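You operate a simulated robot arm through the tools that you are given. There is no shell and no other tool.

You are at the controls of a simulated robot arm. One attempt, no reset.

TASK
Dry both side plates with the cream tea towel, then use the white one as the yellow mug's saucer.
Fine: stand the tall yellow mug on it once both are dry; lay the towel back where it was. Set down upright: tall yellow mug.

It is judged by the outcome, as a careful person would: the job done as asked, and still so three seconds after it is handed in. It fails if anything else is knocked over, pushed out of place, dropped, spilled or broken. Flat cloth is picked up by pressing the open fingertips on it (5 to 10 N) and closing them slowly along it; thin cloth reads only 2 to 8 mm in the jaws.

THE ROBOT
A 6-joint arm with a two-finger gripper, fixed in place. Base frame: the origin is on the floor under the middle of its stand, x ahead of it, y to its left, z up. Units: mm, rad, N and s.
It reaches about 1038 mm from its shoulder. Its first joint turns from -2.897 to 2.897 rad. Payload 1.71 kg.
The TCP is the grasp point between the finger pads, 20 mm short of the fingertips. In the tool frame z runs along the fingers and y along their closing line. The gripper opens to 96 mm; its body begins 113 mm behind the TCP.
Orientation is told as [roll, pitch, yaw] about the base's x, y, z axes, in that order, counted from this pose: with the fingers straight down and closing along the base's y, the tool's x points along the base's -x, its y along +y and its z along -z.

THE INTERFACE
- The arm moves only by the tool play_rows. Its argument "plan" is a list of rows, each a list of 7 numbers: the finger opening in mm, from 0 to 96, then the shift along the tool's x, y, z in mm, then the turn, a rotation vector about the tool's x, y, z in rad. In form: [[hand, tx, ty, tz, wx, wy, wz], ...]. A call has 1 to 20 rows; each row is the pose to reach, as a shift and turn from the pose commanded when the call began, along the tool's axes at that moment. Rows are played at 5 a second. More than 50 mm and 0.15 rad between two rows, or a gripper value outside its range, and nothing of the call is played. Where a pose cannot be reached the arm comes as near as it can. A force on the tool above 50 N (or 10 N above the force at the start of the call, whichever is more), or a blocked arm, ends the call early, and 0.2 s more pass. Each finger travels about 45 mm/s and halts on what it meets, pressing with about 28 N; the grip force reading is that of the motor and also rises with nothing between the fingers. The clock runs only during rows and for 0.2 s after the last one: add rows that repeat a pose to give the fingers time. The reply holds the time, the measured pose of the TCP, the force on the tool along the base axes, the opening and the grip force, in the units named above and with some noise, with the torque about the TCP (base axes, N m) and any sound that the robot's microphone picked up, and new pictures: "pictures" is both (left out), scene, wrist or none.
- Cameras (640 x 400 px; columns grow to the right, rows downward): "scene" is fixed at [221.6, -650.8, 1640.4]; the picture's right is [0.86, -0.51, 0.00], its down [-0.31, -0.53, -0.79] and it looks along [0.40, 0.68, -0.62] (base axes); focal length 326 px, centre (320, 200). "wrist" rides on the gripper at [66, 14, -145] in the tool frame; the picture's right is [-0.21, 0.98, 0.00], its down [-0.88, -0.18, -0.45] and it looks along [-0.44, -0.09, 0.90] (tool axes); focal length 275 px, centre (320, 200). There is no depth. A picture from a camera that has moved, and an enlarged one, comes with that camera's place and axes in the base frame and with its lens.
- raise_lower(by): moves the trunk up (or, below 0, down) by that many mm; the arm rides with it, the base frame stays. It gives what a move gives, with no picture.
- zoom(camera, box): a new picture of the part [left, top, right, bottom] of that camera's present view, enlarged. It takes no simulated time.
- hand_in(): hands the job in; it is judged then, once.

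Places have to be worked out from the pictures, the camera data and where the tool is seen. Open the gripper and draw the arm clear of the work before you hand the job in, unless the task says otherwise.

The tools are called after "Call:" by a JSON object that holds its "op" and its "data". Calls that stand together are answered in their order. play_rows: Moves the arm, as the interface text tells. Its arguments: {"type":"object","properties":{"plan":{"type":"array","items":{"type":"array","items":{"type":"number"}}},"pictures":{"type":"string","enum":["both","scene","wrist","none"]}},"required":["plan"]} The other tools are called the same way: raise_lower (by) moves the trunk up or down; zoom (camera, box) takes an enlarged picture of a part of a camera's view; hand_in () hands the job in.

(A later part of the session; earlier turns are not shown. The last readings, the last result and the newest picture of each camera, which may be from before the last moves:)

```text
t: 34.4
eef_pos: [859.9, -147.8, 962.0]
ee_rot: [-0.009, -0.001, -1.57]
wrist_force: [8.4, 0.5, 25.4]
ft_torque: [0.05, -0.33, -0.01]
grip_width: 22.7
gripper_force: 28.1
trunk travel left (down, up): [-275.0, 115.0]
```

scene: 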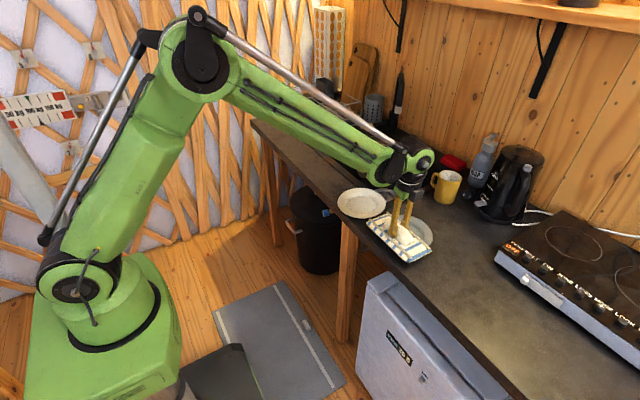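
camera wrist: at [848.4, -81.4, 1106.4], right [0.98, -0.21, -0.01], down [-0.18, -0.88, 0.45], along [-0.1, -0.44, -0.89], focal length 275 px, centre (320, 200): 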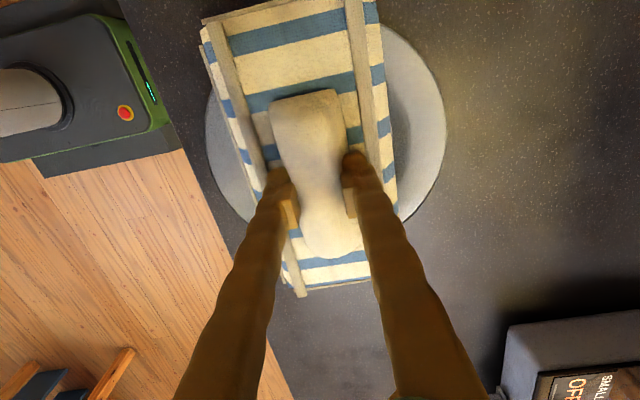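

Good contact (25 N, 8 N drag). I'll ease by 0.8 mm and run through to the near side and back.

Call:
{"op": "play_rows", "data": {"plan": [[0, 0, -5, -0.8, 0, 0, 0], [0, 0, -15, -0.8, 0, 0, 0], [0, 0, -25, -0.8, 0, 0, 0], [0, 0, -35, -0.8, 0, 0, 0], [0, 0, -45, -0.8, 0, 0, 0], [0, 0, -55, -0.8, 0, 0, 0], [0, 0, -63, -0.8, 0, 0, 0], [0, 0, -63, -0.8, 0, 0, 0]]}}

Call:
{"op": "zoom", "data": {"camera": "scene", "box": [370, 180, 450, 260]}}

```text
t: 36.2
eef_pos: [799.6, -147.1, 961.2]
ee_rot: [-0.013, 0.001, -1.572]
wrist_force: [-0.1, -1.3, 0.9]
ft_torque: [-0.02, -0.05, 0.01]
grip_width: 22.7
gripper_force: 28.4
trunk travel left (down, up): [-275.0, 115.0]
camera wrist: at [814.6, -81.0, 1106.8], right [0.98, -0.21, -0.01], down [-0.18, -0.88, 0.45], along [-0.1, -0.43, -0.89], focal length 275 px, centre (320, 200)
```

scene: 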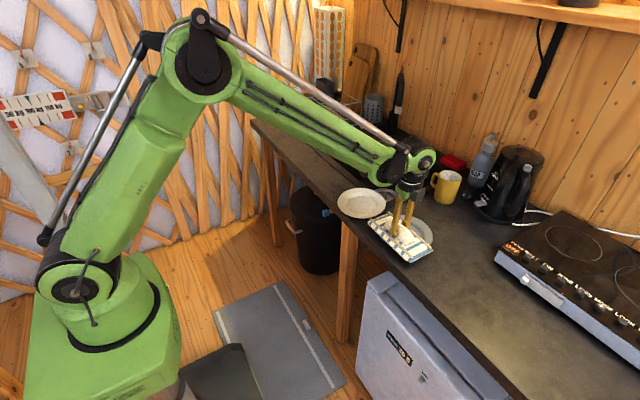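
wrist: 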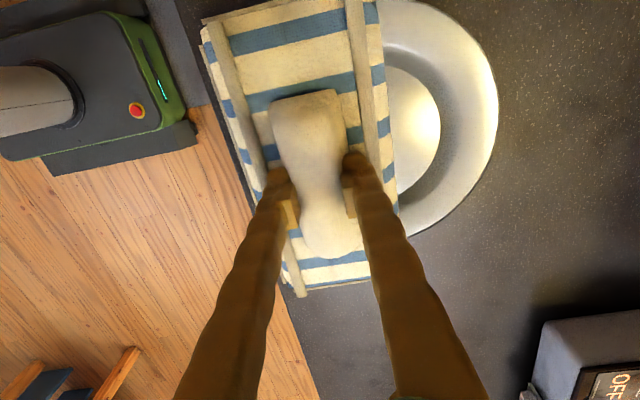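

```text
5.00 times, centred on (410, 220) of scene
camera zoom: at [221.6, -650.8, 1640.4], right [0.86, -0.51, 0.0], down [-0.31, -0.53, -0.79], along [0.4, 0.68, -0.62], focal length 1632 px, centre (-130, 100)
```

zoom: 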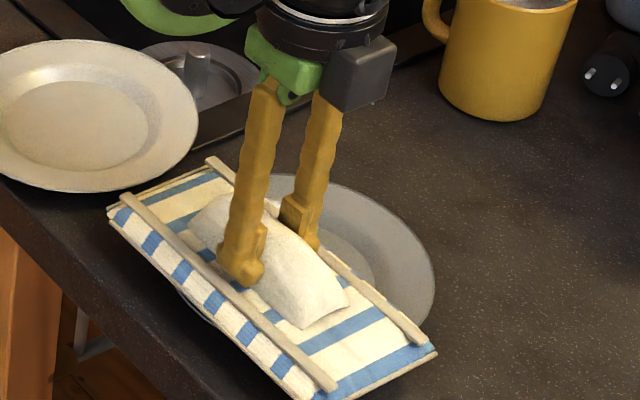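

I'll lift the towel clear to compare the grey plate's surface with before.

Call:
{"op": "play_rows", "data": {"plan": [[0, 0, 0, -15, 0, 0, 0], [0, 0, 15, -35, 0, 0, 0], [0, 0, 45, -50, 0, 0, 0], [0, 0, 75, -60, 0, 0, 0], [0, 0, 105, -60, 0, 0, 0], [0, 0, 135, -60, 0, 0, 0], [0, 0, 150, -60, 0, 0, 0], [0, 0, 150, -60, 0, 0, 0]]}}

Call:
{"op": "zoom", "data": {"camera": "scene", "box": [372, 208, 440, 256]}}

Call:
{"op": "zoom", "data": {"camera": "scene", "box": [330, 180, 390, 222]}}

```text
t: 38.0
eef_pos: [946.3, -147.9, 1022.4]
ee_rot: [-0.007, -0.001, -1.572]
wrist_force: [-0.2, -0.8, -0.3]
ft_torque: [-0.02, -0.01, 0.01]
grip_width: 22.7
gripper_force: 28.5
trunk travel left (down, up): [-275.0, 115.0]
camera wrist: at [961.0, -81.6, 1167.3], right [0.98, -0.21, -0.01], down [-0.18, -0.88, 0.45], along [-0.1, -0.43, -0.9], focal length 275 px, centre (320, 200)
```

scene: 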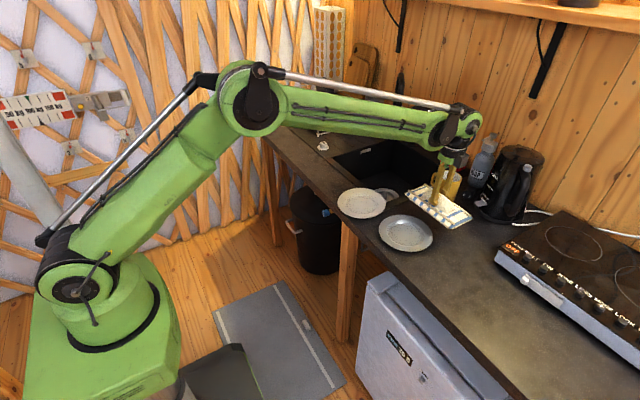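
wrist: 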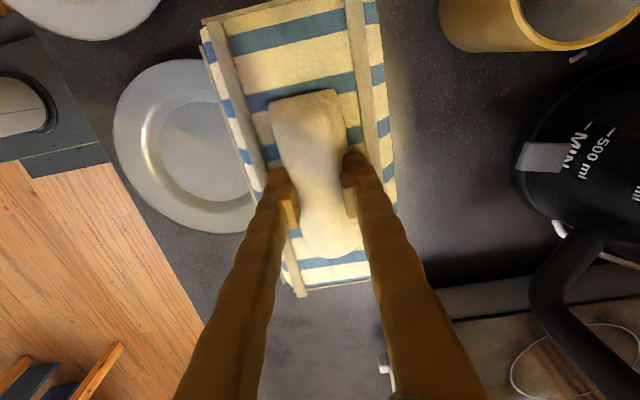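

```text
8.33 times, centred on (406, 232) of scene
camera zoom: at [221.6, -650.8, 1640.4], right [0.86, -0.51, 0.0], down [-0.31, -0.53, -0.79], along [0.4, 0.68, -0.62], focal length 2720 px, centre (-397, -67)
```

zoom: 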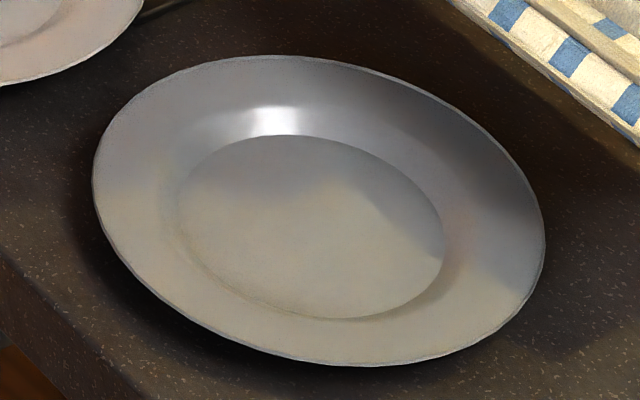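

```text
9.52 times, centred on (360, 201) of scene
camera zoom: at [221.6, -650.8, 1640.4], right [0.86, -0.51, 0.0], down [-0.31, -0.53, -0.79], along [0.4, 0.68, -0.62], focal length 3108 px, centre (-61, 190)
```

zoom: 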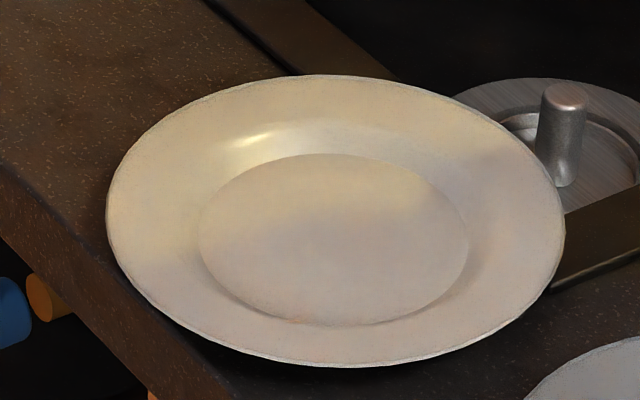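

The grey plate is exactly where it was, but the flat pad only bridges the rim and misses the slightly sunken middle. I'll tilt the towel about 0.25 rad so its -y end can wipe the plate's well, and set that up above the grey plate.

Call:
{"op": "play_rows", "data": {"plan": [[0, 10, -12, 0, 0, 0.05, 0], [0, 25, -30, 0, 0, 0.1, 0], [0, 45, -50, 0, 0, 0.15, 0], [0, 65, -70, 0, 0, 0.2, 0], [0, 80, -88, 0, 0, 0.25, 0], [0, 93, -103, 0, 0, 0.25, 0], [0, 93, -103, 0, 0, 0.25, 0], [0, 93, -103, 0, 0, 0.25, 0]]}}

Call:
{"op": "zoom", "data": {"camera": "scene", "box": [330, 150, 470, 260]}}

```text
t: 39.8
eef_pos: [847.2, -56.1, 1019.3]
ee_rot: [-0.014, 0.25, -1.575]
wrist_force: [0.1, 0.6, 0.4]
ft_torque: [-0.03, 0.02, -0.02]
grip_width: 22.6
gripper_force: 27.9
trunk travel left (down, up): [-275.0, 115.0]
camera wrist: at [863.1, -26.6, 1175.8], right [0.98, -0.2, -0.06], down [-0.18, -0.96, 0.22], along [-0.11, -0.2, -0.97], focal length 275 px, centre (320, 200)
```

scene: 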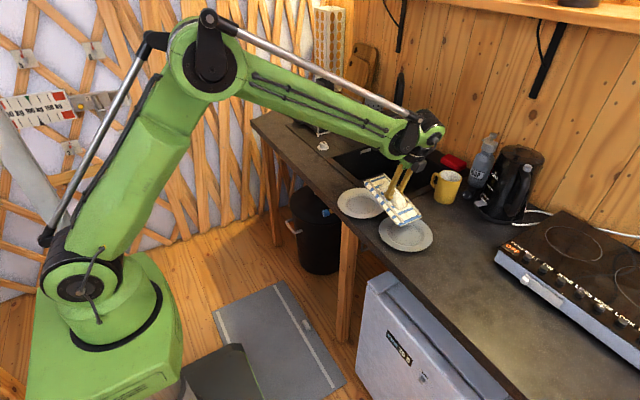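
wrist: 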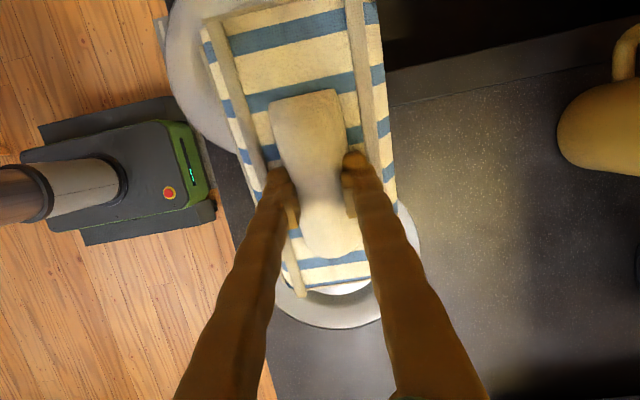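

```text
3.64 times, centred on (400, 205) of scene
camera zoom: at [221.6, -650.8, 1640.4], right [0.86, -0.51, 0.0], down [-0.31, -0.53, -0.79], along [0.4, 0.68, -0.62], focal length 1187 px, centre (29, 182)
```

zoom: 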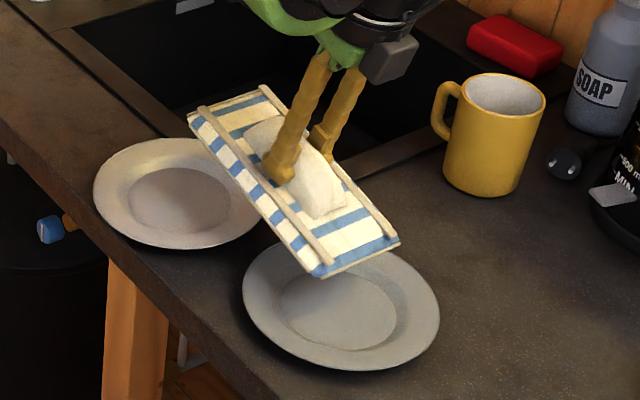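

The tilt is right: the -y end is low and over the well. I'll lower it in steps until the edge touches.

Call:
{"op": "play_rows", "data": {"plan": [[0, -2.5, 0, 9.7, 0, 0, 0], [0, -4.9, 0, 19.4, 0, 0, 0], [0, -7.4, 0, 29.1, 0, 0, 0], [0, -8.6, 0, 33.9, 0, 0, 0], [0, -8.6, 0, 33.9, 0, 0, 0]], "pictures": "scene"}}

Call:
{"op": "zoom", "data": {"camera": "scene", "box": [370, 180, 450, 260]}}

```text
t: 41.0
eef_pos: [846.7, -53.5, 984.4]
ee_rot: [-0.013, 0.249, -1.573]
wrist_force: [0.2, 1.2, 2.2]
ft_torque: [-0.15, -0.19, 0.06]
grip_width: 22.8
gripper_force: 27.4
trunk travel left (down, up): [-275.0, 115.0]
```

scene: 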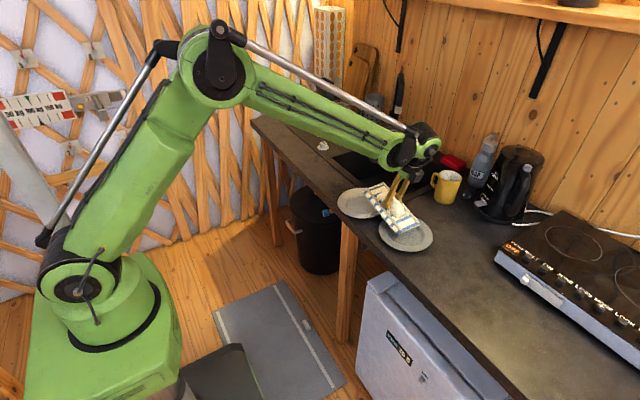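

```text
5.00 times, centred on (410, 220) of scene
camera zoom: at [221.6, -650.8, 1640.4], right [0.86, -0.51, 0.0], down [-0.31, -0.53, -0.79], along [0.4, 0.68, -0.62], focal length 1632 px, centre (-130, 100)
```

zoom: 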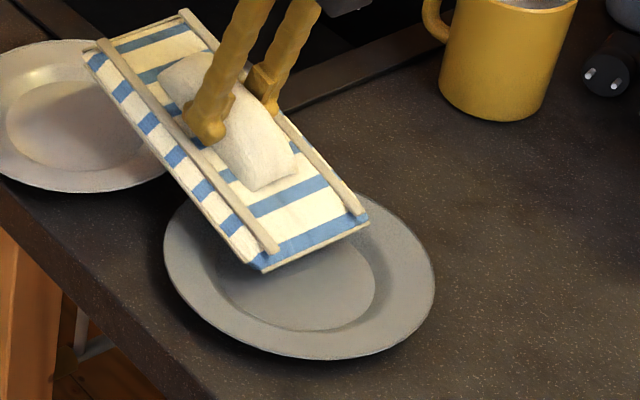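

The +x corner is touching the sloping rim. Comparing the towel and plate in the scene view puts the grey plate's centre nearer x = 833. I'll lift a little, shift 14 mm in -x and lower into the well.

Call:
{"op": "play_rows", "data": {"plan": [[0, 1, 0, -3.9, 0, 0, 0], [0, 1, -8, -3.9, 0, 0, 0], [0, 1, -14, -3.9, 0, 0, 0], [0, 0, -14, 0, 0, 0, 0], [0, -0.7, -14, 2.9, 0, 0, 0], [0, -0.7, -14, 2.9, 0, 0, 0]], "pictures": "scene"}}

Call:
{"op": "zoom", "data": {"camera": "scene", "box": [370, 180, 450, 260]}}

```text
t: 42.4
eef_pos: [832.4, -53.6, 982.9]
ee_rot: [-0.011, 0.249, -1.575]
wrist_force: [-1.0, 3.1, 9.0]
ft_torque: [-0.71, -0.05, -0.05]
grip_width: 22.8
gripper_force: 27.4
trunk travel left (down, up): [-275.0, 115.0]
```

scene: 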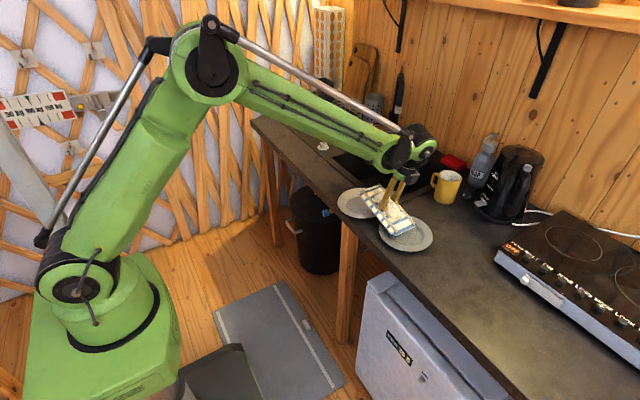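

```text
5.00 times, centred on (410, 220) of scene
camera zoom: at [221.6, -650.8, 1640.4], right [0.86, -0.51, 0.0], down [-0.31, -0.53, -0.79], along [0.4, 0.68, -0.62], focal length 1632 px, centre (-130, 100)
```

zoom: 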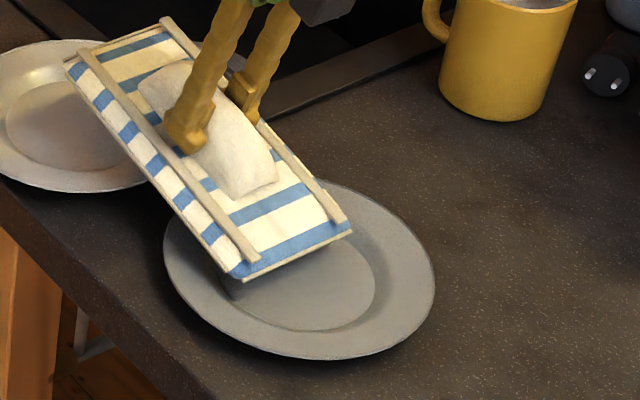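

The edge is touching at nearly rim height (TCP z 983), still towards the +y side of the well. I'll lift, move it 22 mm in -y and 4 mm in -x to the middle, and feel for contact there.

Call:
{"op": "play_rows", "data": {"plan": [[0, 1.2, 0, -4.8, 0, 0, 0], [0, -9.5, -2, -7.6, 0, 0, 0], [0, -20.1, -4, -10.3, 0, 0, 0], [0, -21.3, -4, -5.4, 0, 0, 0], [0, -21.3, -4, -5.4, 0, 0, 0]], "pictures": "none"}}

```text
t: 43.6
eef_pos: [830.8, -76.1, 982.8]
ee_rot: [-0.01, 0.249, -1.574]
wrist_force: [-0.5, 0.7, 1.2]
ft_torque: [-0.2, -0.03, -0.07]
grip_width: 22.7
gripper_force: 28.5
trunk travel left (down, up): [-275.0, 115.0]
```

Call:
{"op": "play_rows", "data": {"plan": [[0, -0.25, 0, 1, 0, 0, 0], [0, -0.5, 0, 1.9, 0, 0, 0], [0, -0.5, 0, 1.9, 0, 0, 0], [0, -0.5, 0, 1.9, 0, 0, 0]], "pictures": "scene"}}

Call:
{"op": "zoom", "data": {"camera": "scene", "box": [370, 180, 450, 260]}}

Call:
{"op": "zoom", "data": {"camera": "wrist", "box": [200, 200, 460, 400]}}

```text
t: 44.6
eef_pos: [828.4, -76.0, 981.7]
ee_rot: [-0.013, 0.25, -1.574]
wrist_force: [-0.6, 0.8, 7.2]
ft_torque: [-0.51, -0.07, -0.05]
grip_width: 22.9
gripper_force: 28.3
trunk travel left (down, up): [-275.0, 115.0]
```

scene: 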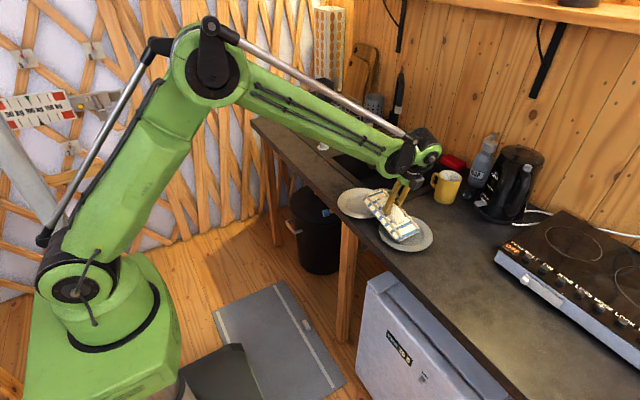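

```text
5.00 times, centred on (410, 220) of scene
camera zoom: at [221.6, -650.8, 1640.4], right [0.86, -0.51, 0.0], down [-0.31, -0.53, -0.79], along [0.4, 0.68, -0.62], focal length 1632 px, centre (-130, 100)
```

zoom: 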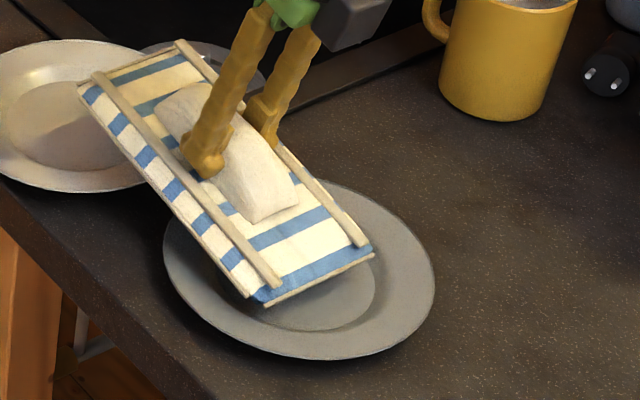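

```text
2.00 times, centred on (330, 300) of wrist
camera zoom: at [843.5, -47.1, 1137.8], right [0.98, -0.2, -0.06], down [-0.18, -0.96, 0.22], along [-0.1, -0.2, -0.97], focal length 551 px, centre (300, 0)
```

zoom: 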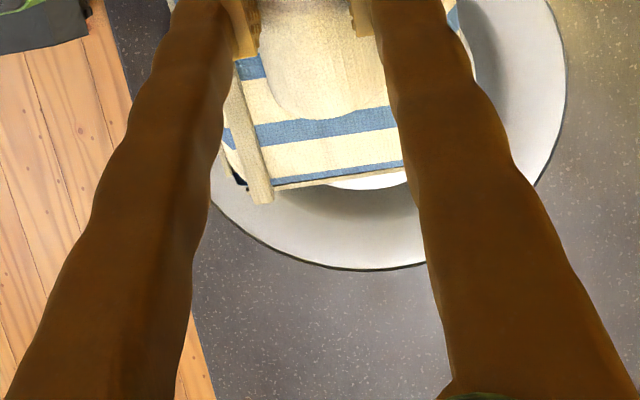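

Contact is at the same height 22 mm further along, so the edge finds an even surface. I'll sweep this end across the middle of the plate in y and watch the force to learn the shape.

Call:
{"op": "play_rows", "data": {"plan": [[0, 8.7, 0, 2.2, 0, 0, 0], [0, 17.4, 0, 4.4, 0, 0, 0], [0, 26.2, 0, 6.7, 0, 0, 0], [0, 34.9, 0, 8.9, 0, 0, 0], [0, 34.9, 0, 8.9, 0, 0, 0]], "pictures": "scene"}}

Call:
{"op": "zoom", "data": {"camera": "scene", "box": [370, 180, 450, 260]}}

```text
t: 45.8
eef_pos: [827.2, -40.7, 980.7]
ee_rot: [-0.013, 0.25, -1.575]
wrist_force: [0.3, 0.1, -0.3]
ft_torque: [-0.03, -0.01, -0.01]
grip_width: 22.6
gripper_force: 27.6
trunk travel left (down, up): [-275.0, 115.0]
```

scene: 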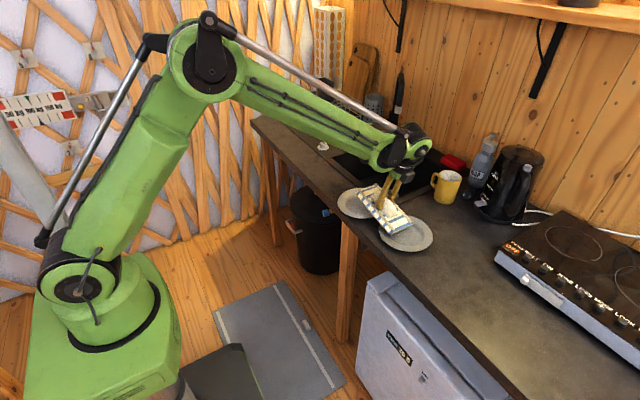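

```text
5.00 times, centred on (410, 220) of scene
camera zoom: at [221.6, -650.8, 1640.4], right [0.86, -0.51, 0.0], down [-0.31, -0.53, -0.79], along [0.4, 0.68, -0.62], focal length 1632 px, centre (-130, 100)
```

zoom: 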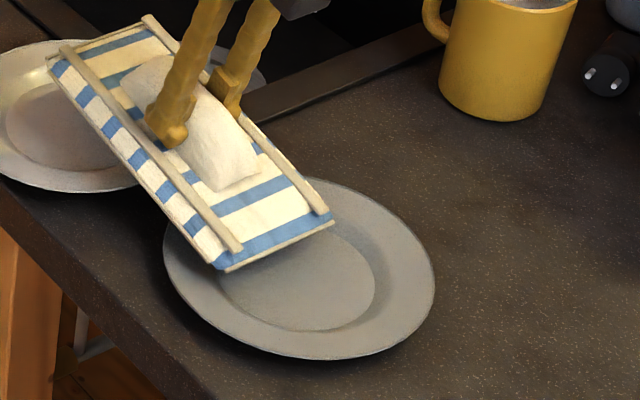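

There's no contact here at TCP z 980.7, so the surface does dip. I'll step down to find it.

Call:
{"op": "play_rows", "data": {"plan": [[0, -0.25, 0, 1, 0, 0, 0], [0, -0.5, 0, 1.9, 0, 0, 0], [0, -0.75, 0, 2.9, 0, 0, 0], [0, -0.75, 0, 2.9, 0, 0, 0]], "pictures": "none"}}

```text
t: 46.8
eef_pos: [827.2, -41.0, 979.3]
ee_rot: [-0.013, 0.249, -1.575]
wrist_force: [-0.6, 4.0, 9.7]
ft_torque: [-0.68, -0.11, -0.04]
grip_width: 22.8
gripper_force: 27.9
trunk travel left (down, up): [-275.0, 115.0]
```

Contact here is 3 mm lower than nearer the rim, so this is the well. I'll shift 7 mm in -x and 9 mm in -y towards where I judge the centre to be, and check the level there.

Call:
{"op": "play_rows", "data": {"plan": [[0, 0.5, 0, -1.9, 0, 0, 0], [0, -3.9, -4, -3, 0, 0, 0], [0, -8.2, -7, -4.1, 0, 0, 0], [0, -8.7, -7, -2.2, 0, 0, 0], [0, -8.7, -7, -2.2, 0, 0, 0]], "pictures": "none"}}

```text
t: 48.0
eef_pos: [821.5, -50.7, 978.0]
ee_rot: [-0.012, 0.25, -1.575]
wrist_force: [0.3, -0.7, 6.2]
ft_torque: [-0.7, -0.17, 0.01]
grip_width: 22.6
gripper_force: 28.0
trunk travel left (down, up): [-275.0, 115.0]
```

Deeper still (978.0 at 6 N), so the towel end is now on the well floor. I'll wipe back and forth ±18 mm in y here.

Call:
{"op": "play_rows", "data": {"plan": [[0, 5.8, 0, 1.5, 0, 0, 0], [0, 11.6, 0, 3.0, 0, 0, 0], [0, 17.4, 0, 4.4, 0, 0, 0], [0, 11.6, 0, 3.0, 0, 0, 0], [0, 5.8, 0, 1.5, 0, 0, 0], [0, 0, 0, 0, 0, 0, 0], [0, -5.8, 0, -1.5, 0, 0, 0], [0, -11.6, 0, -3.0, 0, 0, 0], [0, -11.6, 0, -3.0, 0, 0, 0]], "pictures": "scene"}}

Call:
{"op": "zoom", "data": {"camera": "scene", "box": [370, 180, 450, 260]}}

```text
t: 50.0
eef_pos: [820.8, -60.8, 977.9]
ee_rot: [-0.012, 0.25, -1.574]
wrist_force: [0.5, 0.2, -1.1]
ft_torque: [-0.02, 0.02, 0.03]
grip_width: 22.8
gripper_force: 28.4
trunk travel left (down, up): [-275.0, 115.0]
```

scene: 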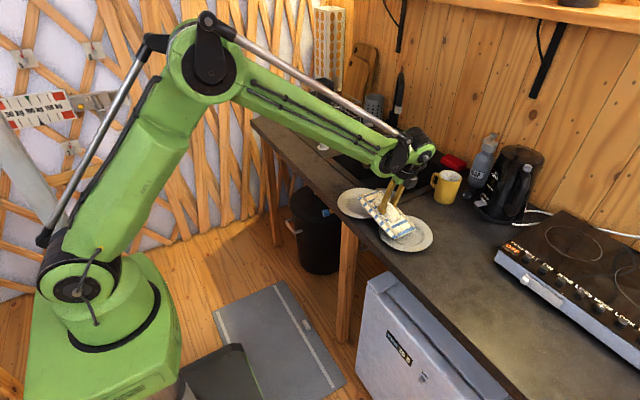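

```text
5.00 times, centred on (410, 220) of scene
camera zoom: at [221.6, -650.8, 1640.4], right [0.86, -0.51, 0.0], down [-0.31, -0.53, -0.79], along [0.4, 0.68, -0.62], focal length 1632 px, centre (-130, 100)
```

zoom: 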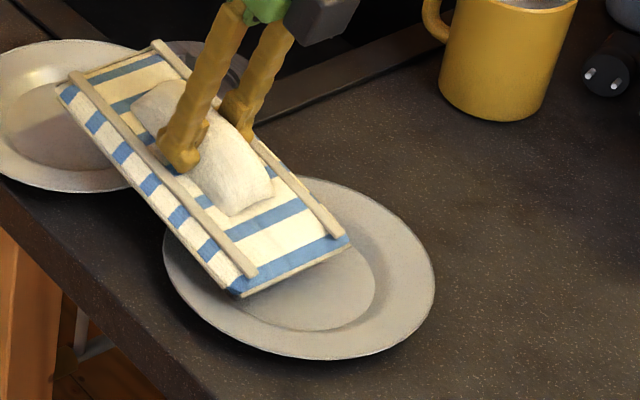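

The well is deeper here, with no contact at 977.9. I'll move 6 mm in -x and 8 mm in -y towards the visible well centre and lower gently.

Call:
{"op": "play_rows", "data": {"plan": [[0, -3.9, -3, -1, 0, 0, 0], [0, -7.8, -6, -2, 0, 0, 0], [0, -8.0, -6, -1, 0, 0, 0], [0, -8.2, -6, 0, 0, 0, 0], [0, -8.2, -6, 0, 0, 0, 0]], "pictures": "none"}}

```text
t: 51.2
eef_pos: [813.8, -68.3, 977.0]
ee_rot: [-0.013, 0.249, -1.575]
wrist_force: [-2.5, -0.4, 6.5]
ft_torque: [-0.66, -0.11, -0.15]
grip_width: 22.5
gripper_force: 28.4
trunk travel left (down, up): [-275.0, 115.0]
```

The floor is at about 977 here with 6.5 N. I'll sweep the end through the well in y, with slight x steps.

Call:
{"op": "play_rows", "data": {"plan": [[0, 5.7, 0, 1.9, 0, 0, 0], [0, 11.5, 0, 3.4, 0, 0, 0], [0, 17.3, 0, 4.9, 0, 0, 0], [0, 23.1, 0, 6.2, 0, 0, 0], [0, 17.3, 4, 4.9, 0, 0, 0], [0, 11.5, 4, 3.4, 0, 0, 0], [0, 5.7, 4, 1.9, 0, 0, 0], [0, 0, 4, 0.4, 0, 0, 0], [0, -5.8, 4, -1.2, 0, 0, 0], [0, -11.6, 4, -3.0, 0, 0, 0], [0, -17.4, 4, -4.4, 0, 0, 0], [0, -17.4, 0, -4.4, 0, 0, 0], [0, -11.6, 0, -3.0, 0, 0, 0], [0, -5.8, 0, -1.2, 0, 0, 0], [0, 0, 0, 0.4, 0, 0, 0]], "pictures": "scene"}}

Call:
{"op": "zoom", "data": {"camera": "scene", "box": [370, 180, 450, 260]}}

```text
t: 54.4
eef_pos: [815.9, -70.4, 977.0]
ee_rot: [-0.013, 0.25, -1.574]
wrist_force: [0.2, 0.4, 0.1]
ft_torque: [-0.01, -0.07, -0.01]
grip_width: 22.5
gripper_force: 28.3
trunk travel left (down, up): [-275.0, 115.0]
```

scene: 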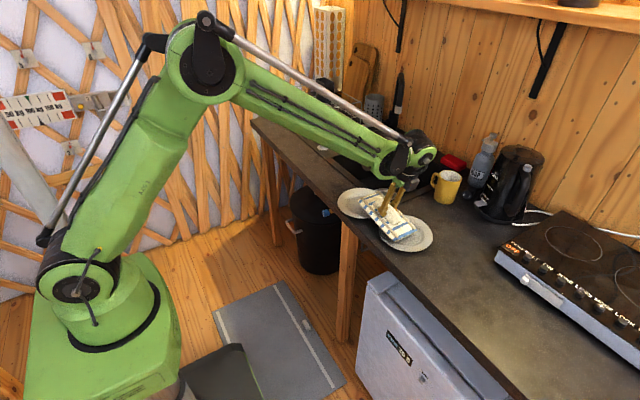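

```text
5.00 times, centred on (410, 220) of scene
camera zoom: at [221.6, -650.8, 1640.4], right [0.86, -0.51, 0.0], down [-0.31, -0.53, -0.79], along [0.4, 0.68, -0.62], focal length 1632 px, centre (-130, 100)
```

zoom: 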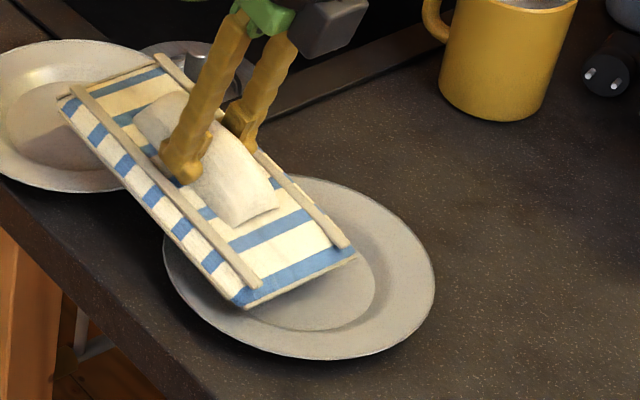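

The plate hasn't shifted and the end is over the well's middle, though contact ended light. I'll repeat the sweep about 1.5 mm lower for firmer contact.

Call:
{"op": "play_rows", "data": {"plan": [[0, -0.4, 0, 1.5, 0, 0, 0], [0, 5.4, 0, 3.0, 0, 0, 0], [0, 11.2, 0, 4.5, 0, 0, 0], [0, 17.0, 0, 6.0, 0, 0, 0], [0, 22.8, 0, 7.4, 0, 0, 0], [0, 17.0, 0, 6.0, 0, 0, 0], [0, 11.2, 0, 4.5, 0, 0, 0], [0, 5.4, 0, 3.0, 0, 0, 0], [0, -0.4, 0, 1.5, 0, 0, 0]], "pictures": "none"}}

```text
t: 56.4
eef_pos: [815.4, -68.9, 975.2]
ee_rot: [-0.012, 0.251, -1.573]
wrist_force: [-0.6, 3.3, 7.0]
ft_torque: [-0.53, -0.1, -0.04]
grip_width: 22.4
gripper_force: 27.7
trunk travel left (down, up): [-275.0, 115.0]
```

Good: 7 N on the well floor. I'll do the -y half of the sweep as well.

Call:
{"op": "play_rows", "data": {"plan": [[0, -5.8, 0, -1.5, 0, 0, 0], [0, -11.6, 0, -3.0, 0, 0, 0], [0, -17.4, 0, -4.6, 0, 0, 0], [0, -23.2, 0, -6.4, 0, 0, 0], [0, -17.4, 0, -4.6, 0, 0, 0], [0, -11.6, 0, -3.0, 0, 0, 0], [0, -5.8, 0, -1.5, 0, 0, 0], [0, 0, 0, 0, 0, 0, 0], [0, 5.8, 0, 1.5, 0, 0, 0], [0, 0, 0, 0, 0, 0, 0], [0, 0, 0, 0, 0, 0, 0]], "pictures": "scene"}}

Call:
{"op": "zoom", "data": {"camera": "scene", "box": [370, 180, 450, 260]}}

```text
t: 58.8
eef_pos: [816.8, -70.5, 974.1]
ee_rot: [-0.011, 0.249, -1.574]
wrist_force: [0.1, -0.3, -0.4]
ft_torque: [0.03, 0.06, 0.02]
grip_width: 22.5
gripper_force: 27.6
trunk travel left (down, up): [-275.0, 115.0]
```

scene: 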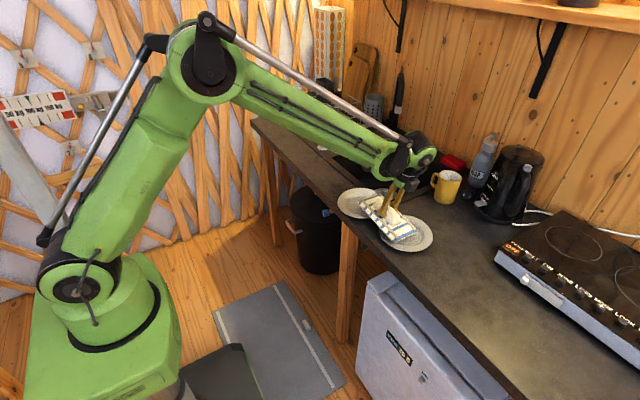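

```text
5.00 times, centred on (410, 220) of scene
camera zoom: at [221.6, -650.8, 1640.4], right [0.86, -0.51, 0.0], down [-0.31, -0.53, -0.79], along [0.4, 0.68, -0.62], focal length 1632 px, centre (-130, 100)
```

zoom: 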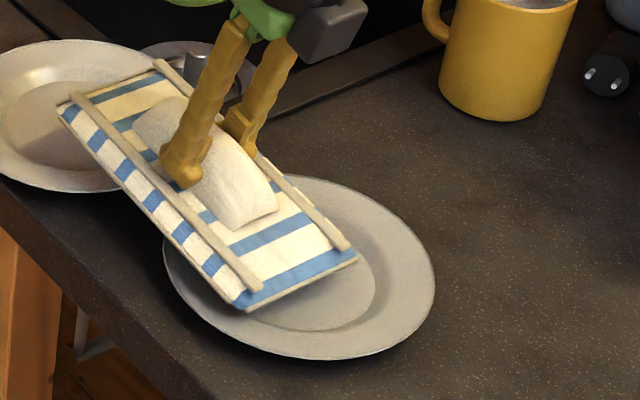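

Contact keeps appearing lower, so the towel may be slowly rotating in my grip. I'll check its pose in the wrist camera.

Call:
{"op": "zoom", "data": {"camera": "wrist", "box": [0, 0, 640, 400]}}

```text
1.00 times, centred on (320, 200) of wrist (not enlarged: the box is as wide or as high as the picture)
camera zoom: at [831.2, -42.4, 1130.9], right [0.98, -0.2, -0.06], down [-0.18, -0.96, 0.22], along [-0.1, -0.2, -0.97], focal length 275 px, centre (320, 200)
```

zoom: 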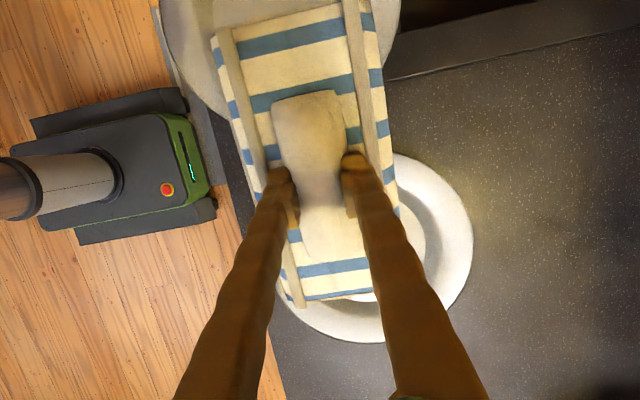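

The towel has pivoted slightly in my fingers with each press, so contact heights drift, but the plate hasn't moved. I'll lift away and compare the grey plate with the still-wet white one.

Call:
{"op": "play_rows", "data": {"plan": [[0, 4.9, 0, -19.4, 0, 0, 0], [0, 9.9, 0, -38.8, 0, -0.08, 0], [0, 4, 30, -50, 0, -0.16, 0], [0, -20, 60, -60, 0, -0.25, 0], [0, -45, 95, -66, 0, -0.25, 0], [0, -60, 130, -66, 0, -0.25, 0], [0, -60, 130, -66, 0, -0.25, 0]]}}

Call:
{"op": "zoom", "data": {"camera": "scene", "box": [372, 208, 440, 256]}}

Call:
{"op": "zoom", "data": {"camera": "scene", "box": [380, 150, 500, 250]}}

```text
t: 60.4
eef_pos: [946.0, -143.3, 1020.5]
ee_rot: [-0.013, 0.0, -1.571]
wrist_force: [0.5, 0.1, -0.1]
ft_torque: [-0.01, -0.02, 0.01]
grip_width: 22.6
gripper_force: 28.0
trunk travel left (down, up): [-275.0, 115.0]
camera wrist: at [960.8, -77.9, 1165.0], right [0.98, -0.21, -0.01], down [-0.18, -0.88, 0.45], along [-0.1, -0.43, -0.89], focal length 275 px, centre (320, 200)
```

scene: 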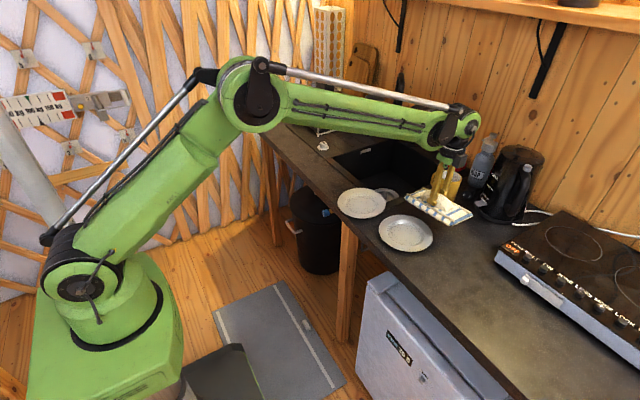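
wrist: 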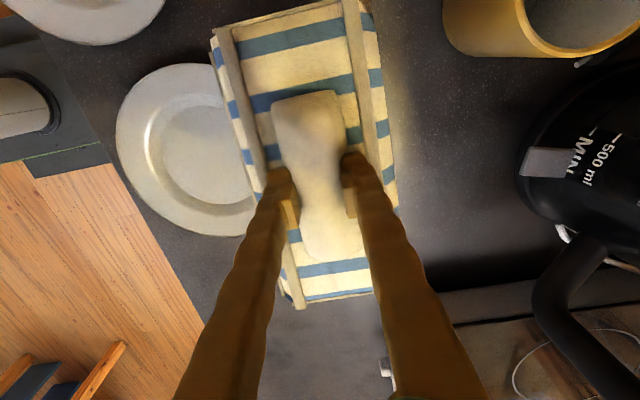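

```text
8.33 times, centred on (406, 232) of scene
camera zoom: at [221.6, -650.8, 1640.4], right [0.86, -0.51, 0.0], down [-0.31, -0.53, -0.79], along [0.4, 0.68, -0.62], focal length 2720 px, centre (-397, -67)
```

zoom: 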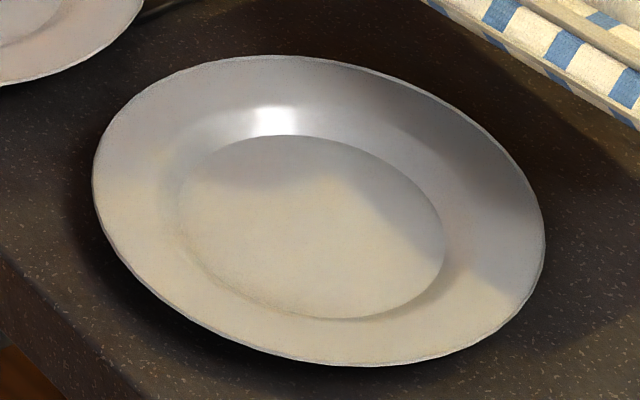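

```text
4.00 times, centred on (440, 200) of scene
camera zoom: at [221.6, -650.8, 1640.4], right [0.86, -0.51, 0.0], down [-0.31, -0.53, -0.79], along [0.4, 0.68, -0.62], focal length 1305 px, centre (-160, 200)
```

zoom: 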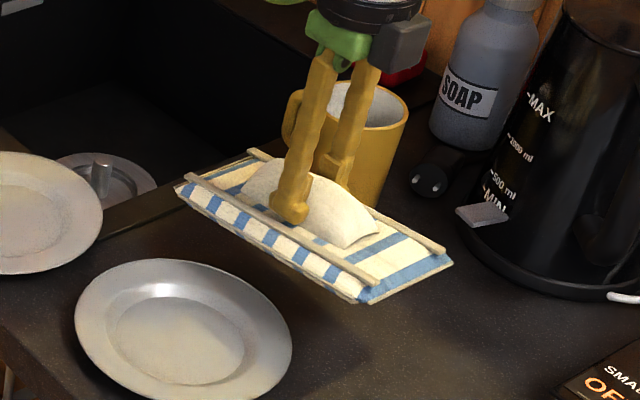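

The plate is still in place. With the towel pivoted about 0.1 rad, pressing it flat on the rim will level it again, so I'll bring it back over the grey plate and do a firmer flat pass.

Call:
{"op": "play_rows", "data": {"plan": [[0, 0, -30, 0, 0, 0, 0], [0, -2, -60, 5, 0, 0, 0], [0, -4, -90, 15, 0, 0, 0], [0, -4, -112, 30, 0, 0, 0], [0, -4, -112, 42, 0, 0, 0], [0, -4, -112, 50, 0, 0, 0], [0, -4, -112, 54, 0, 0, 0], [0, -4, -112, 56, 0, 0, 0], [0, -4, -112, 57, 0, 0, 0], [0, -4, -112, 57, 0, 0, 0]], "pictures": "scene"}}

Call:
{"op": "zoom", "data": {"camera": "scene", "box": [370, 180, 450, 260]}}

```text
t: 62.6
eef_pos: [833.7, -149.1, 966.0]
ee_rot: [-0.01, 0.0, -1.573]
wrist_force: [-3.8, -4.9, 14.2]
ft_torque: [0.68, 0.05, 0.15]
grip_width: 22.5
gripper_force: 28.4
trunk travel left (down, up): [-275.0, 115.0]
```

scene: 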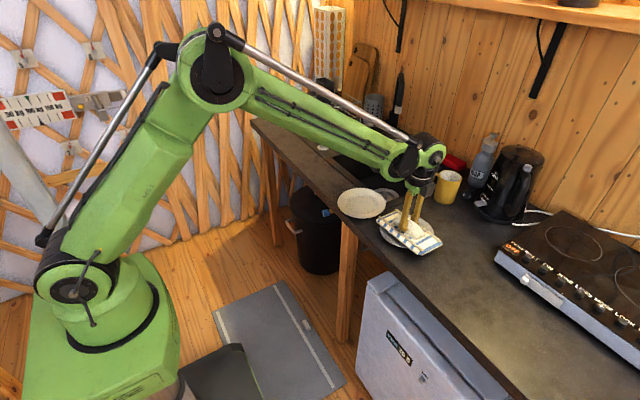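

```text
5.00 times, centred on (410, 220) of scene
camera zoom: at [221.6, -650.8, 1640.4], right [0.86, -0.51, 0.0], down [-0.31, -0.53, -0.79], along [0.4, 0.68, -0.62], focal length 1632 px, centre (-130, 100)
```

zoom: 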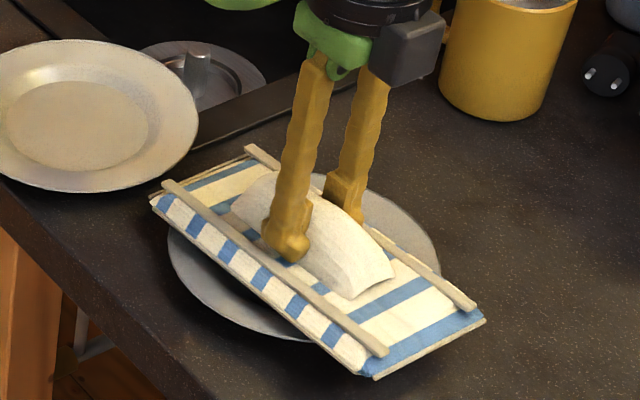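

Careful: the low +y end touched first and the plate is tipping slightly. I'll back off straight up and instead tilt the hand by about 0.1 rad to make the towel level.

Call:
{"op": "play_rows", "data": {"plan": [[0, 0, 0, -2, 0, 0, 0], [0, 0, 0, -5, 0, 0, 0], [0, 0, 0, -10, 0, 0, 0], [0, 0, 0, -15, 0, 0, 0], [0, 0, 0, -15, 0, 0.05, 0], [0, 0, 0, -15, 0, 0.1, 0], [0, 0, 0, -15, 0, 0.1, 0]]}}

Call:
{"op": "zoom", "data": {"camera": "scene", "box": [370, 180, 450, 260]}}

```text
t: 64.2
eef_pos: [833.0, -148.1, 981.2]
ee_rot: [-0.013, 0.1, -1.571]
wrist_force: [-0.2, -0.3, -0.7]
ft_torque: [0.02, 0.0, -0.02]
grip_width: 22.6
gripper_force: 28.5
trunk travel left (down, up): [-275.0, 115.0]
camera wrist: at [848.7, -96.5, 1132.0], right [0.98, -0.21, -0.03], down [-0.18, -0.92, 0.36], along [-0.1, -0.34, -0.93], focal length 275 px, centre (320, 200)
```

scene: 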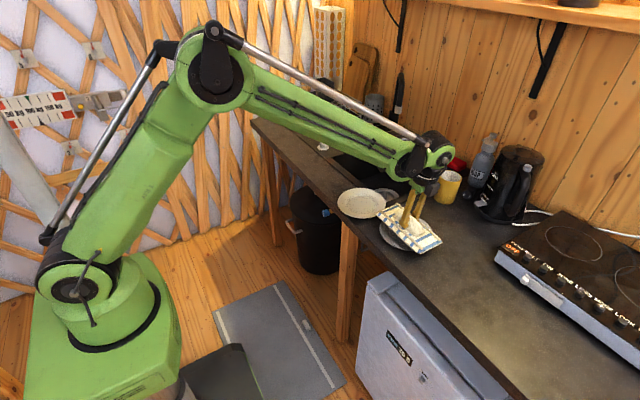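
wrist: 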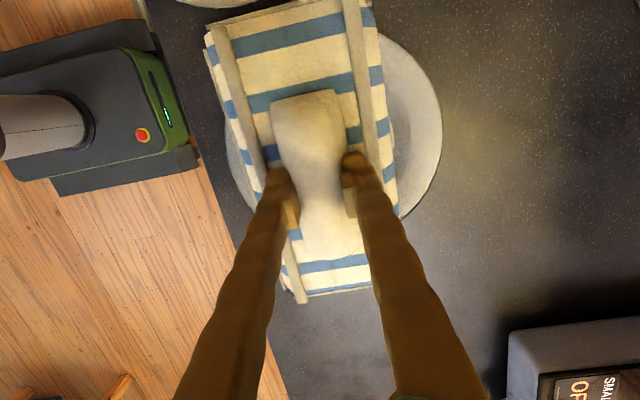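

```text
5.00 times, centred on (410, 220) of scene
camera zoom: at [221.6, -650.8, 1640.4], right [0.86, -0.51, 0.0], down [-0.31, -0.53, -0.79], along [0.4, 0.68, -0.62], focal length 1632 px, centre (-130, 100)
```

zoom: 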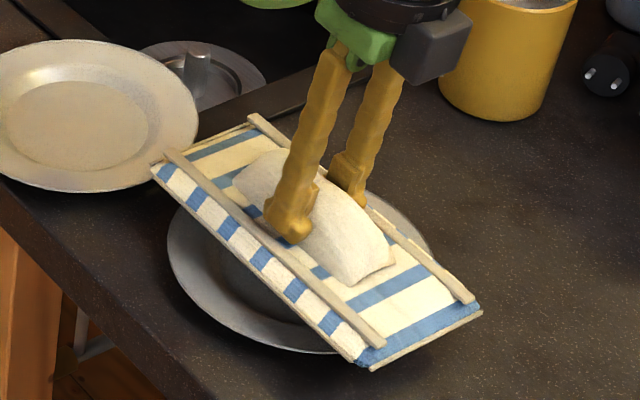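

The towel's tilt in the grip is now about 0.065 rad. I'll set the hand tilt to match so the towel is level, then lower gently until light contact.

Call:
{"op": "play_rows", "data": {"plan": [[0, 0, 0, 0, 0, -0.035, 0], [0, -0.4, 0, 6, 0, -0.035, 0], [0, -0.8, 0, 12, 0, -0.035, 0], [0, -0.9, 0, 14, 0, -0.035, 0], [0, -1.0, 0, 16, 0, -0.035, 0], [0, -1.0, 0, 16, 0, -0.035, 0]], "pictures": "none"}}

```text
t: 65.6
eef_pos: [833.6, -147.2, 964.4]
ee_rot: [-0.013, 0.063, -1.573]
wrist_force: [-0.4, -0.4, -0.7]
ft_torque: [0.02, 0.01, 0.04]
grip_width: 22.5
gripper_force: 27.7
trunk travel left (down, up): [-275.0, 115.0]
```

Call:
{"op": "play_rows", "data": {"plan": [[0, 0, 0, 1, 0, 0, 0], [0, 0, 0, 2, 0, 0, 0], [0, 0, 0, 2.5, 0, 0, 0], [0, 0, 0, 2.5, 0, 0, 0]], "pictures": "scene"}}

Call:
{"op": "zoom", "data": {"camera": "scene", "box": [370, 180, 450, 260]}}

```text
t: 66.6
eef_pos: [832.7, -148.9, 962.0]
ee_rot: [-0.013, 0.065, -1.572]
wrist_force: [-1.2, 0.6, 1.7]
ft_torque: [0.02, -0.1, 0.04]
grip_width: 22.6
gripper_force: 27.4
trunk travel left (down, up): [-275.0, 115.0]
```

scene: 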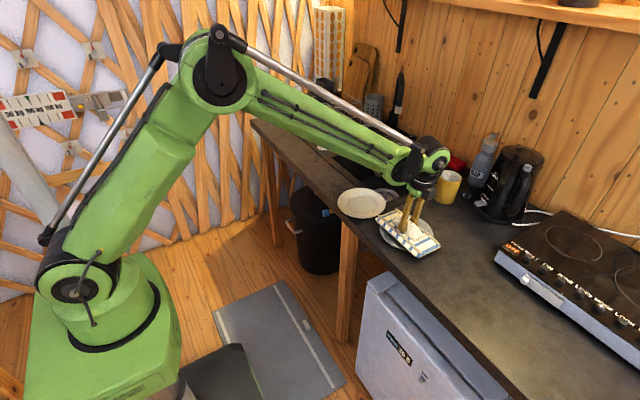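

```text
5.00 times, centred on (410, 220) of scene
camera zoom: at [221.6, -650.8, 1640.4], right [0.86, -0.51, 0.0], down [-0.31, -0.53, -0.79], along [0.4, 0.68, -0.62], focal length 1632 px, centre (-130, 100)
```

zoom: 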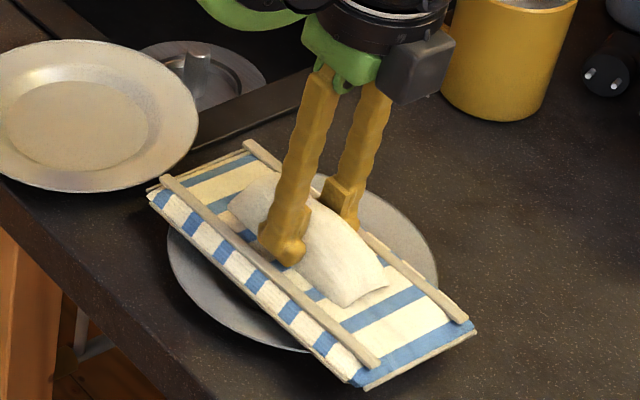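

Level and just touching (1.7 N, no torque). I'll press 0.7 mm more and sweep across in x.

Call:
{"op": "play_rows", "data": {"plan": [[0, 0, 0, 0.7, 0, 0, 0], [0, 0, 8, 0.7, 0, 0, 0], [0, 0, 16, 0.7, 0, 0, 0], [0, 0, 24, 0.7, 0, 0, 0], [0, 0, 32, 0.7, 0, 0, 0], [0, 0, 40, 0.7, 0, 0, 0], [0, 0, 45, 0.7, 0, 0, 0]], "pictures": "none"}}

Call:
{"op": "zoom", "data": {"camera": "scene", "box": [370, 180, 450, 260]}}

```text
t: 68.2
eef_pos: [876.9, -146.3, 962.8]
ee_rot: [-0.011, 0.065, -1.572]
wrist_force: [-2.6, 0.0, 5.4]
ft_torque: [0.01, -0.01, 0.01]
grip_width: 22.9
gripper_force: 28.1
trunk travel left (down, up): [-275.0, 115.0]
```

```text
5.00 times, centred on (410, 220) of scene
camera zoom: at [221.6, -650.8, 1640.4], right [0.86, -0.51, 0.0], down [-0.31, -0.53, -0.79], along [0.4, 0.68, -0.62], focal length 1632 px, centre (-130, 100)
```

zoom: 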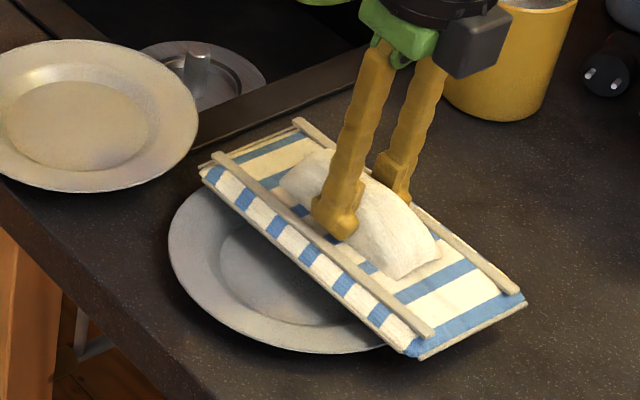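

Contact is steady at 5 N. Now the long stroke back to the near side.

Call:
{"op": "play_rows", "data": {"plan": [[0, 0, -9, 0.3, 0, 0, 0], [0, 0, -18, 0.3, 0, 0, 0], [0, 0, -27, 0.3, 0, 0, 0], [0, 0, -36, 0.3, 0, 0, 0], [0, 0, -45, 0.3, 0, 0, 0], [0, 0, -54, 0.3, 0, 0, 0], [0, 0, -63, 0.3, 0, 0, 0], [0, 0, -72, 0.3, 0, 0, 0], [0, 0, -80, 0.3, 0, 0, 0], [0, 0, -86, 0.3, 0, 0, 0]], "pictures": "none"}}

Call:
{"op": "zoom", "data": {"camera": "scene", "box": [370, 180, 450, 260]}}

```text
t: 70.4
eef_pos: [792.1, -146.9, 962.8]
ee_rot: [-0.012, 0.065, -1.571]
wrist_force: [-0.3, -0.1, -0.2]
ft_torque: [-0.03, 0.01, -0.01]
grip_width: 22.8
gripper_force: 27.9
trunk travel left (down, up): [-275.0, 115.0]
```

```text
5.00 times, centred on (410, 220) of scene
camera zoom: at [221.6, -650.8, 1640.4], right [0.86, -0.51, 0.0], down [-0.31, -0.53, -0.79], along [0.4, 0.68, -0.62], focal length 1632 px, centre (-130, 100)
```

zoom: 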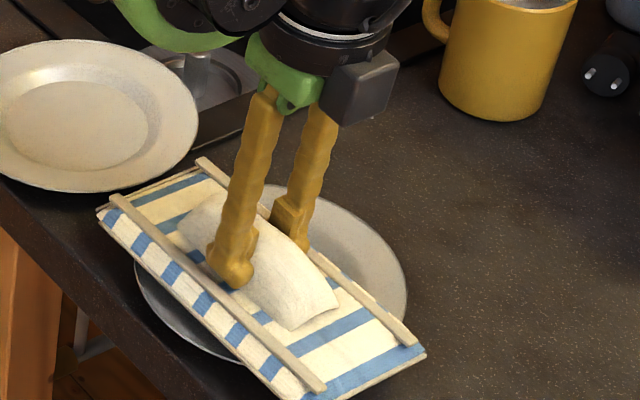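

That stroke dragged the plate about 20 mm in -x, towards the counter edge, so the pressure must have been too high along the way. I'll use the return stroke in +x with moderate pressure to carry it back, checking as I go.

Call:
{"op": "play_rows", "data": {"plan": [[0, 0, 5, 0.8, 0, 0, 0], [0, 0, 10, 1.6, 0, 0, 0], [0, 0, 15, 1.6, 0, 0, 0], [0, 0, 20, 1.6, 0, 0, 0], [0, 0, 20, 1.6, 0, 0, 0]], "pictures": "none"}}

Call:
{"op": "zoom", "data": {"camera": "scene", "box": [370, 180, 450, 260]}}

```text
t: 71.6
eef_pos: [811.2, -147.9, 962.1]
ee_rot: [-0.011, 0.065, -1.573]
wrist_force: [-7.1, -1.4, 20.2]
ft_torque: [-0.01, 0.0, 0.06]
grip_width: 22.8
gripper_force: 27.7
trunk travel left (down, up): [-275.0, 115.0]
```

```text
5.00 times, centred on (410, 220) of scene
camera zoom: at [221.6, -650.8, 1640.4], right [0.86, -0.51, 0.0], down [-0.31, -0.53, -0.79], along [0.4, 0.68, -0.62], focal length 1632 px, centre (-130, 100)
```

zoom: 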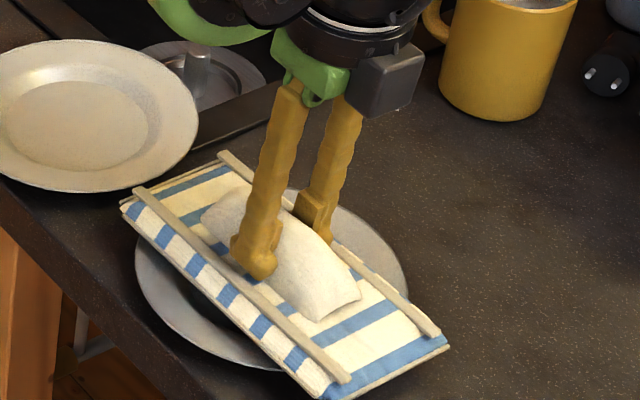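

At 20 N the plate holds still, so friction alone doesn't move it; an edge must have caught. I'll ease the pressure and finish this stroke towards +x, lifting off at the end.

Call:
{"op": "play_rows", "data": {"plan": [[0, 0, 0, -0.7, 0, 0, 0], [0, 0, 7, -0.7, 0, 0, 0], [0, 0, 14, -0.7, 0, 0, 0], [0, 0, 21, -0.7, 0, 0, 0], [0, 0, 28, -0.7, 0, 0, 0], [0, 0, 35, -0.7, 0, 0, 0], [0, 0, 40, -0.7, 0, 0, 0]], "pictures": "none"}}

Call:
{"op": "zoom", "data": {"camera": "scene", "box": [370, 180, 450, 260]}}

```text
t: 73.2
eef_pos: [849.9, -147.7, 961.7]
ee_rot: [-0.009, 0.064, -1.571]
wrist_force: [-9.1, 0.4, 21.6]
ft_torque: [0.01, 0.03, 0.0]
grip_width: 22.6
gripper_force: 28.0
trunk travel left (down, up): [-275.0, 115.0]
```

```text
5.00 times, centred on (410, 220) of scene
camera zoom: at [221.6, -650.8, 1640.4], right [0.86, -0.51, 0.0], down [-0.31, -0.53, -0.79], along [0.4, 0.68, -0.62], focal length 1632 px, centre (-130, 100)
```

zoom: 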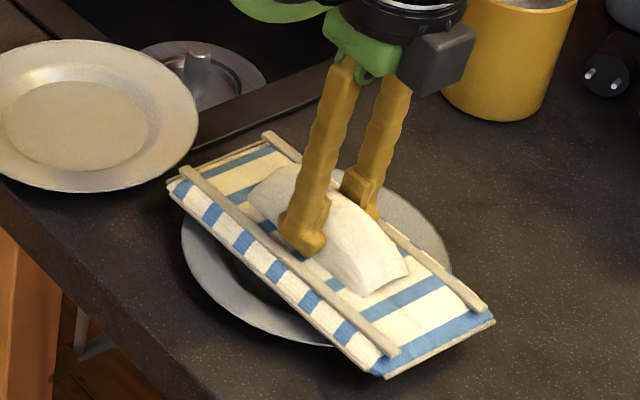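

Now the plate moved along with the towel and sits about 13 mm past its original spot in +x. I'll draw it back the same way by 14 mm and check.

Call:
{"op": "play_rows", "data": {"plan": [[0, 0, -4, 0, 0, 0, 0], [0, 0, -8, 0, 0, 0, 0], [0, 0, -12, 0, 0, 0, 0], [0, 0, -14, 0, 0, 0, 0]], "pictures": "none"}}

Call:
{"op": "zoom", "data": {"camera": "scene", "box": [370, 180, 450, 260]}}

```text
t: 74.2
eef_pos: [838.0, -145.8, 960.2]
ee_rot: [-0.011, 0.064, -1.57]
wrist_force: [11.5, 2.1, 27.7]
ft_torque: [0.04, -0.46, 0.02]
grip_width: 22.6
gripper_force: 27.7
trunk travel left (down, up): [-275.0, 115.0]
```

```text
5.00 times, centred on (410, 220) of scene
camera zoom: at [221.6, -650.8, 1640.4], right [0.86, -0.51, 0.0], down [-0.31, -0.53, -0.79], along [0.4, 0.68, -0.62], focal length 1632 px, centre (-130, 100)
```

zoom: 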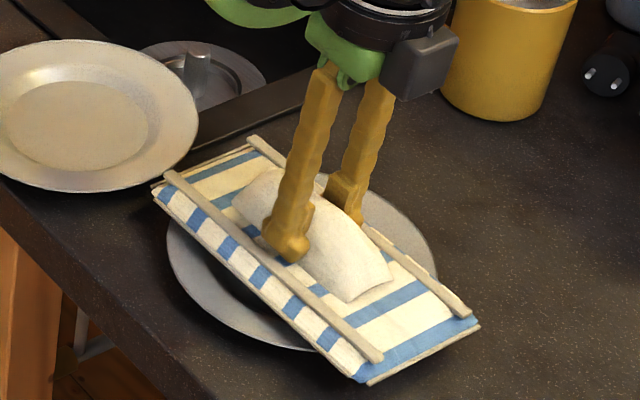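

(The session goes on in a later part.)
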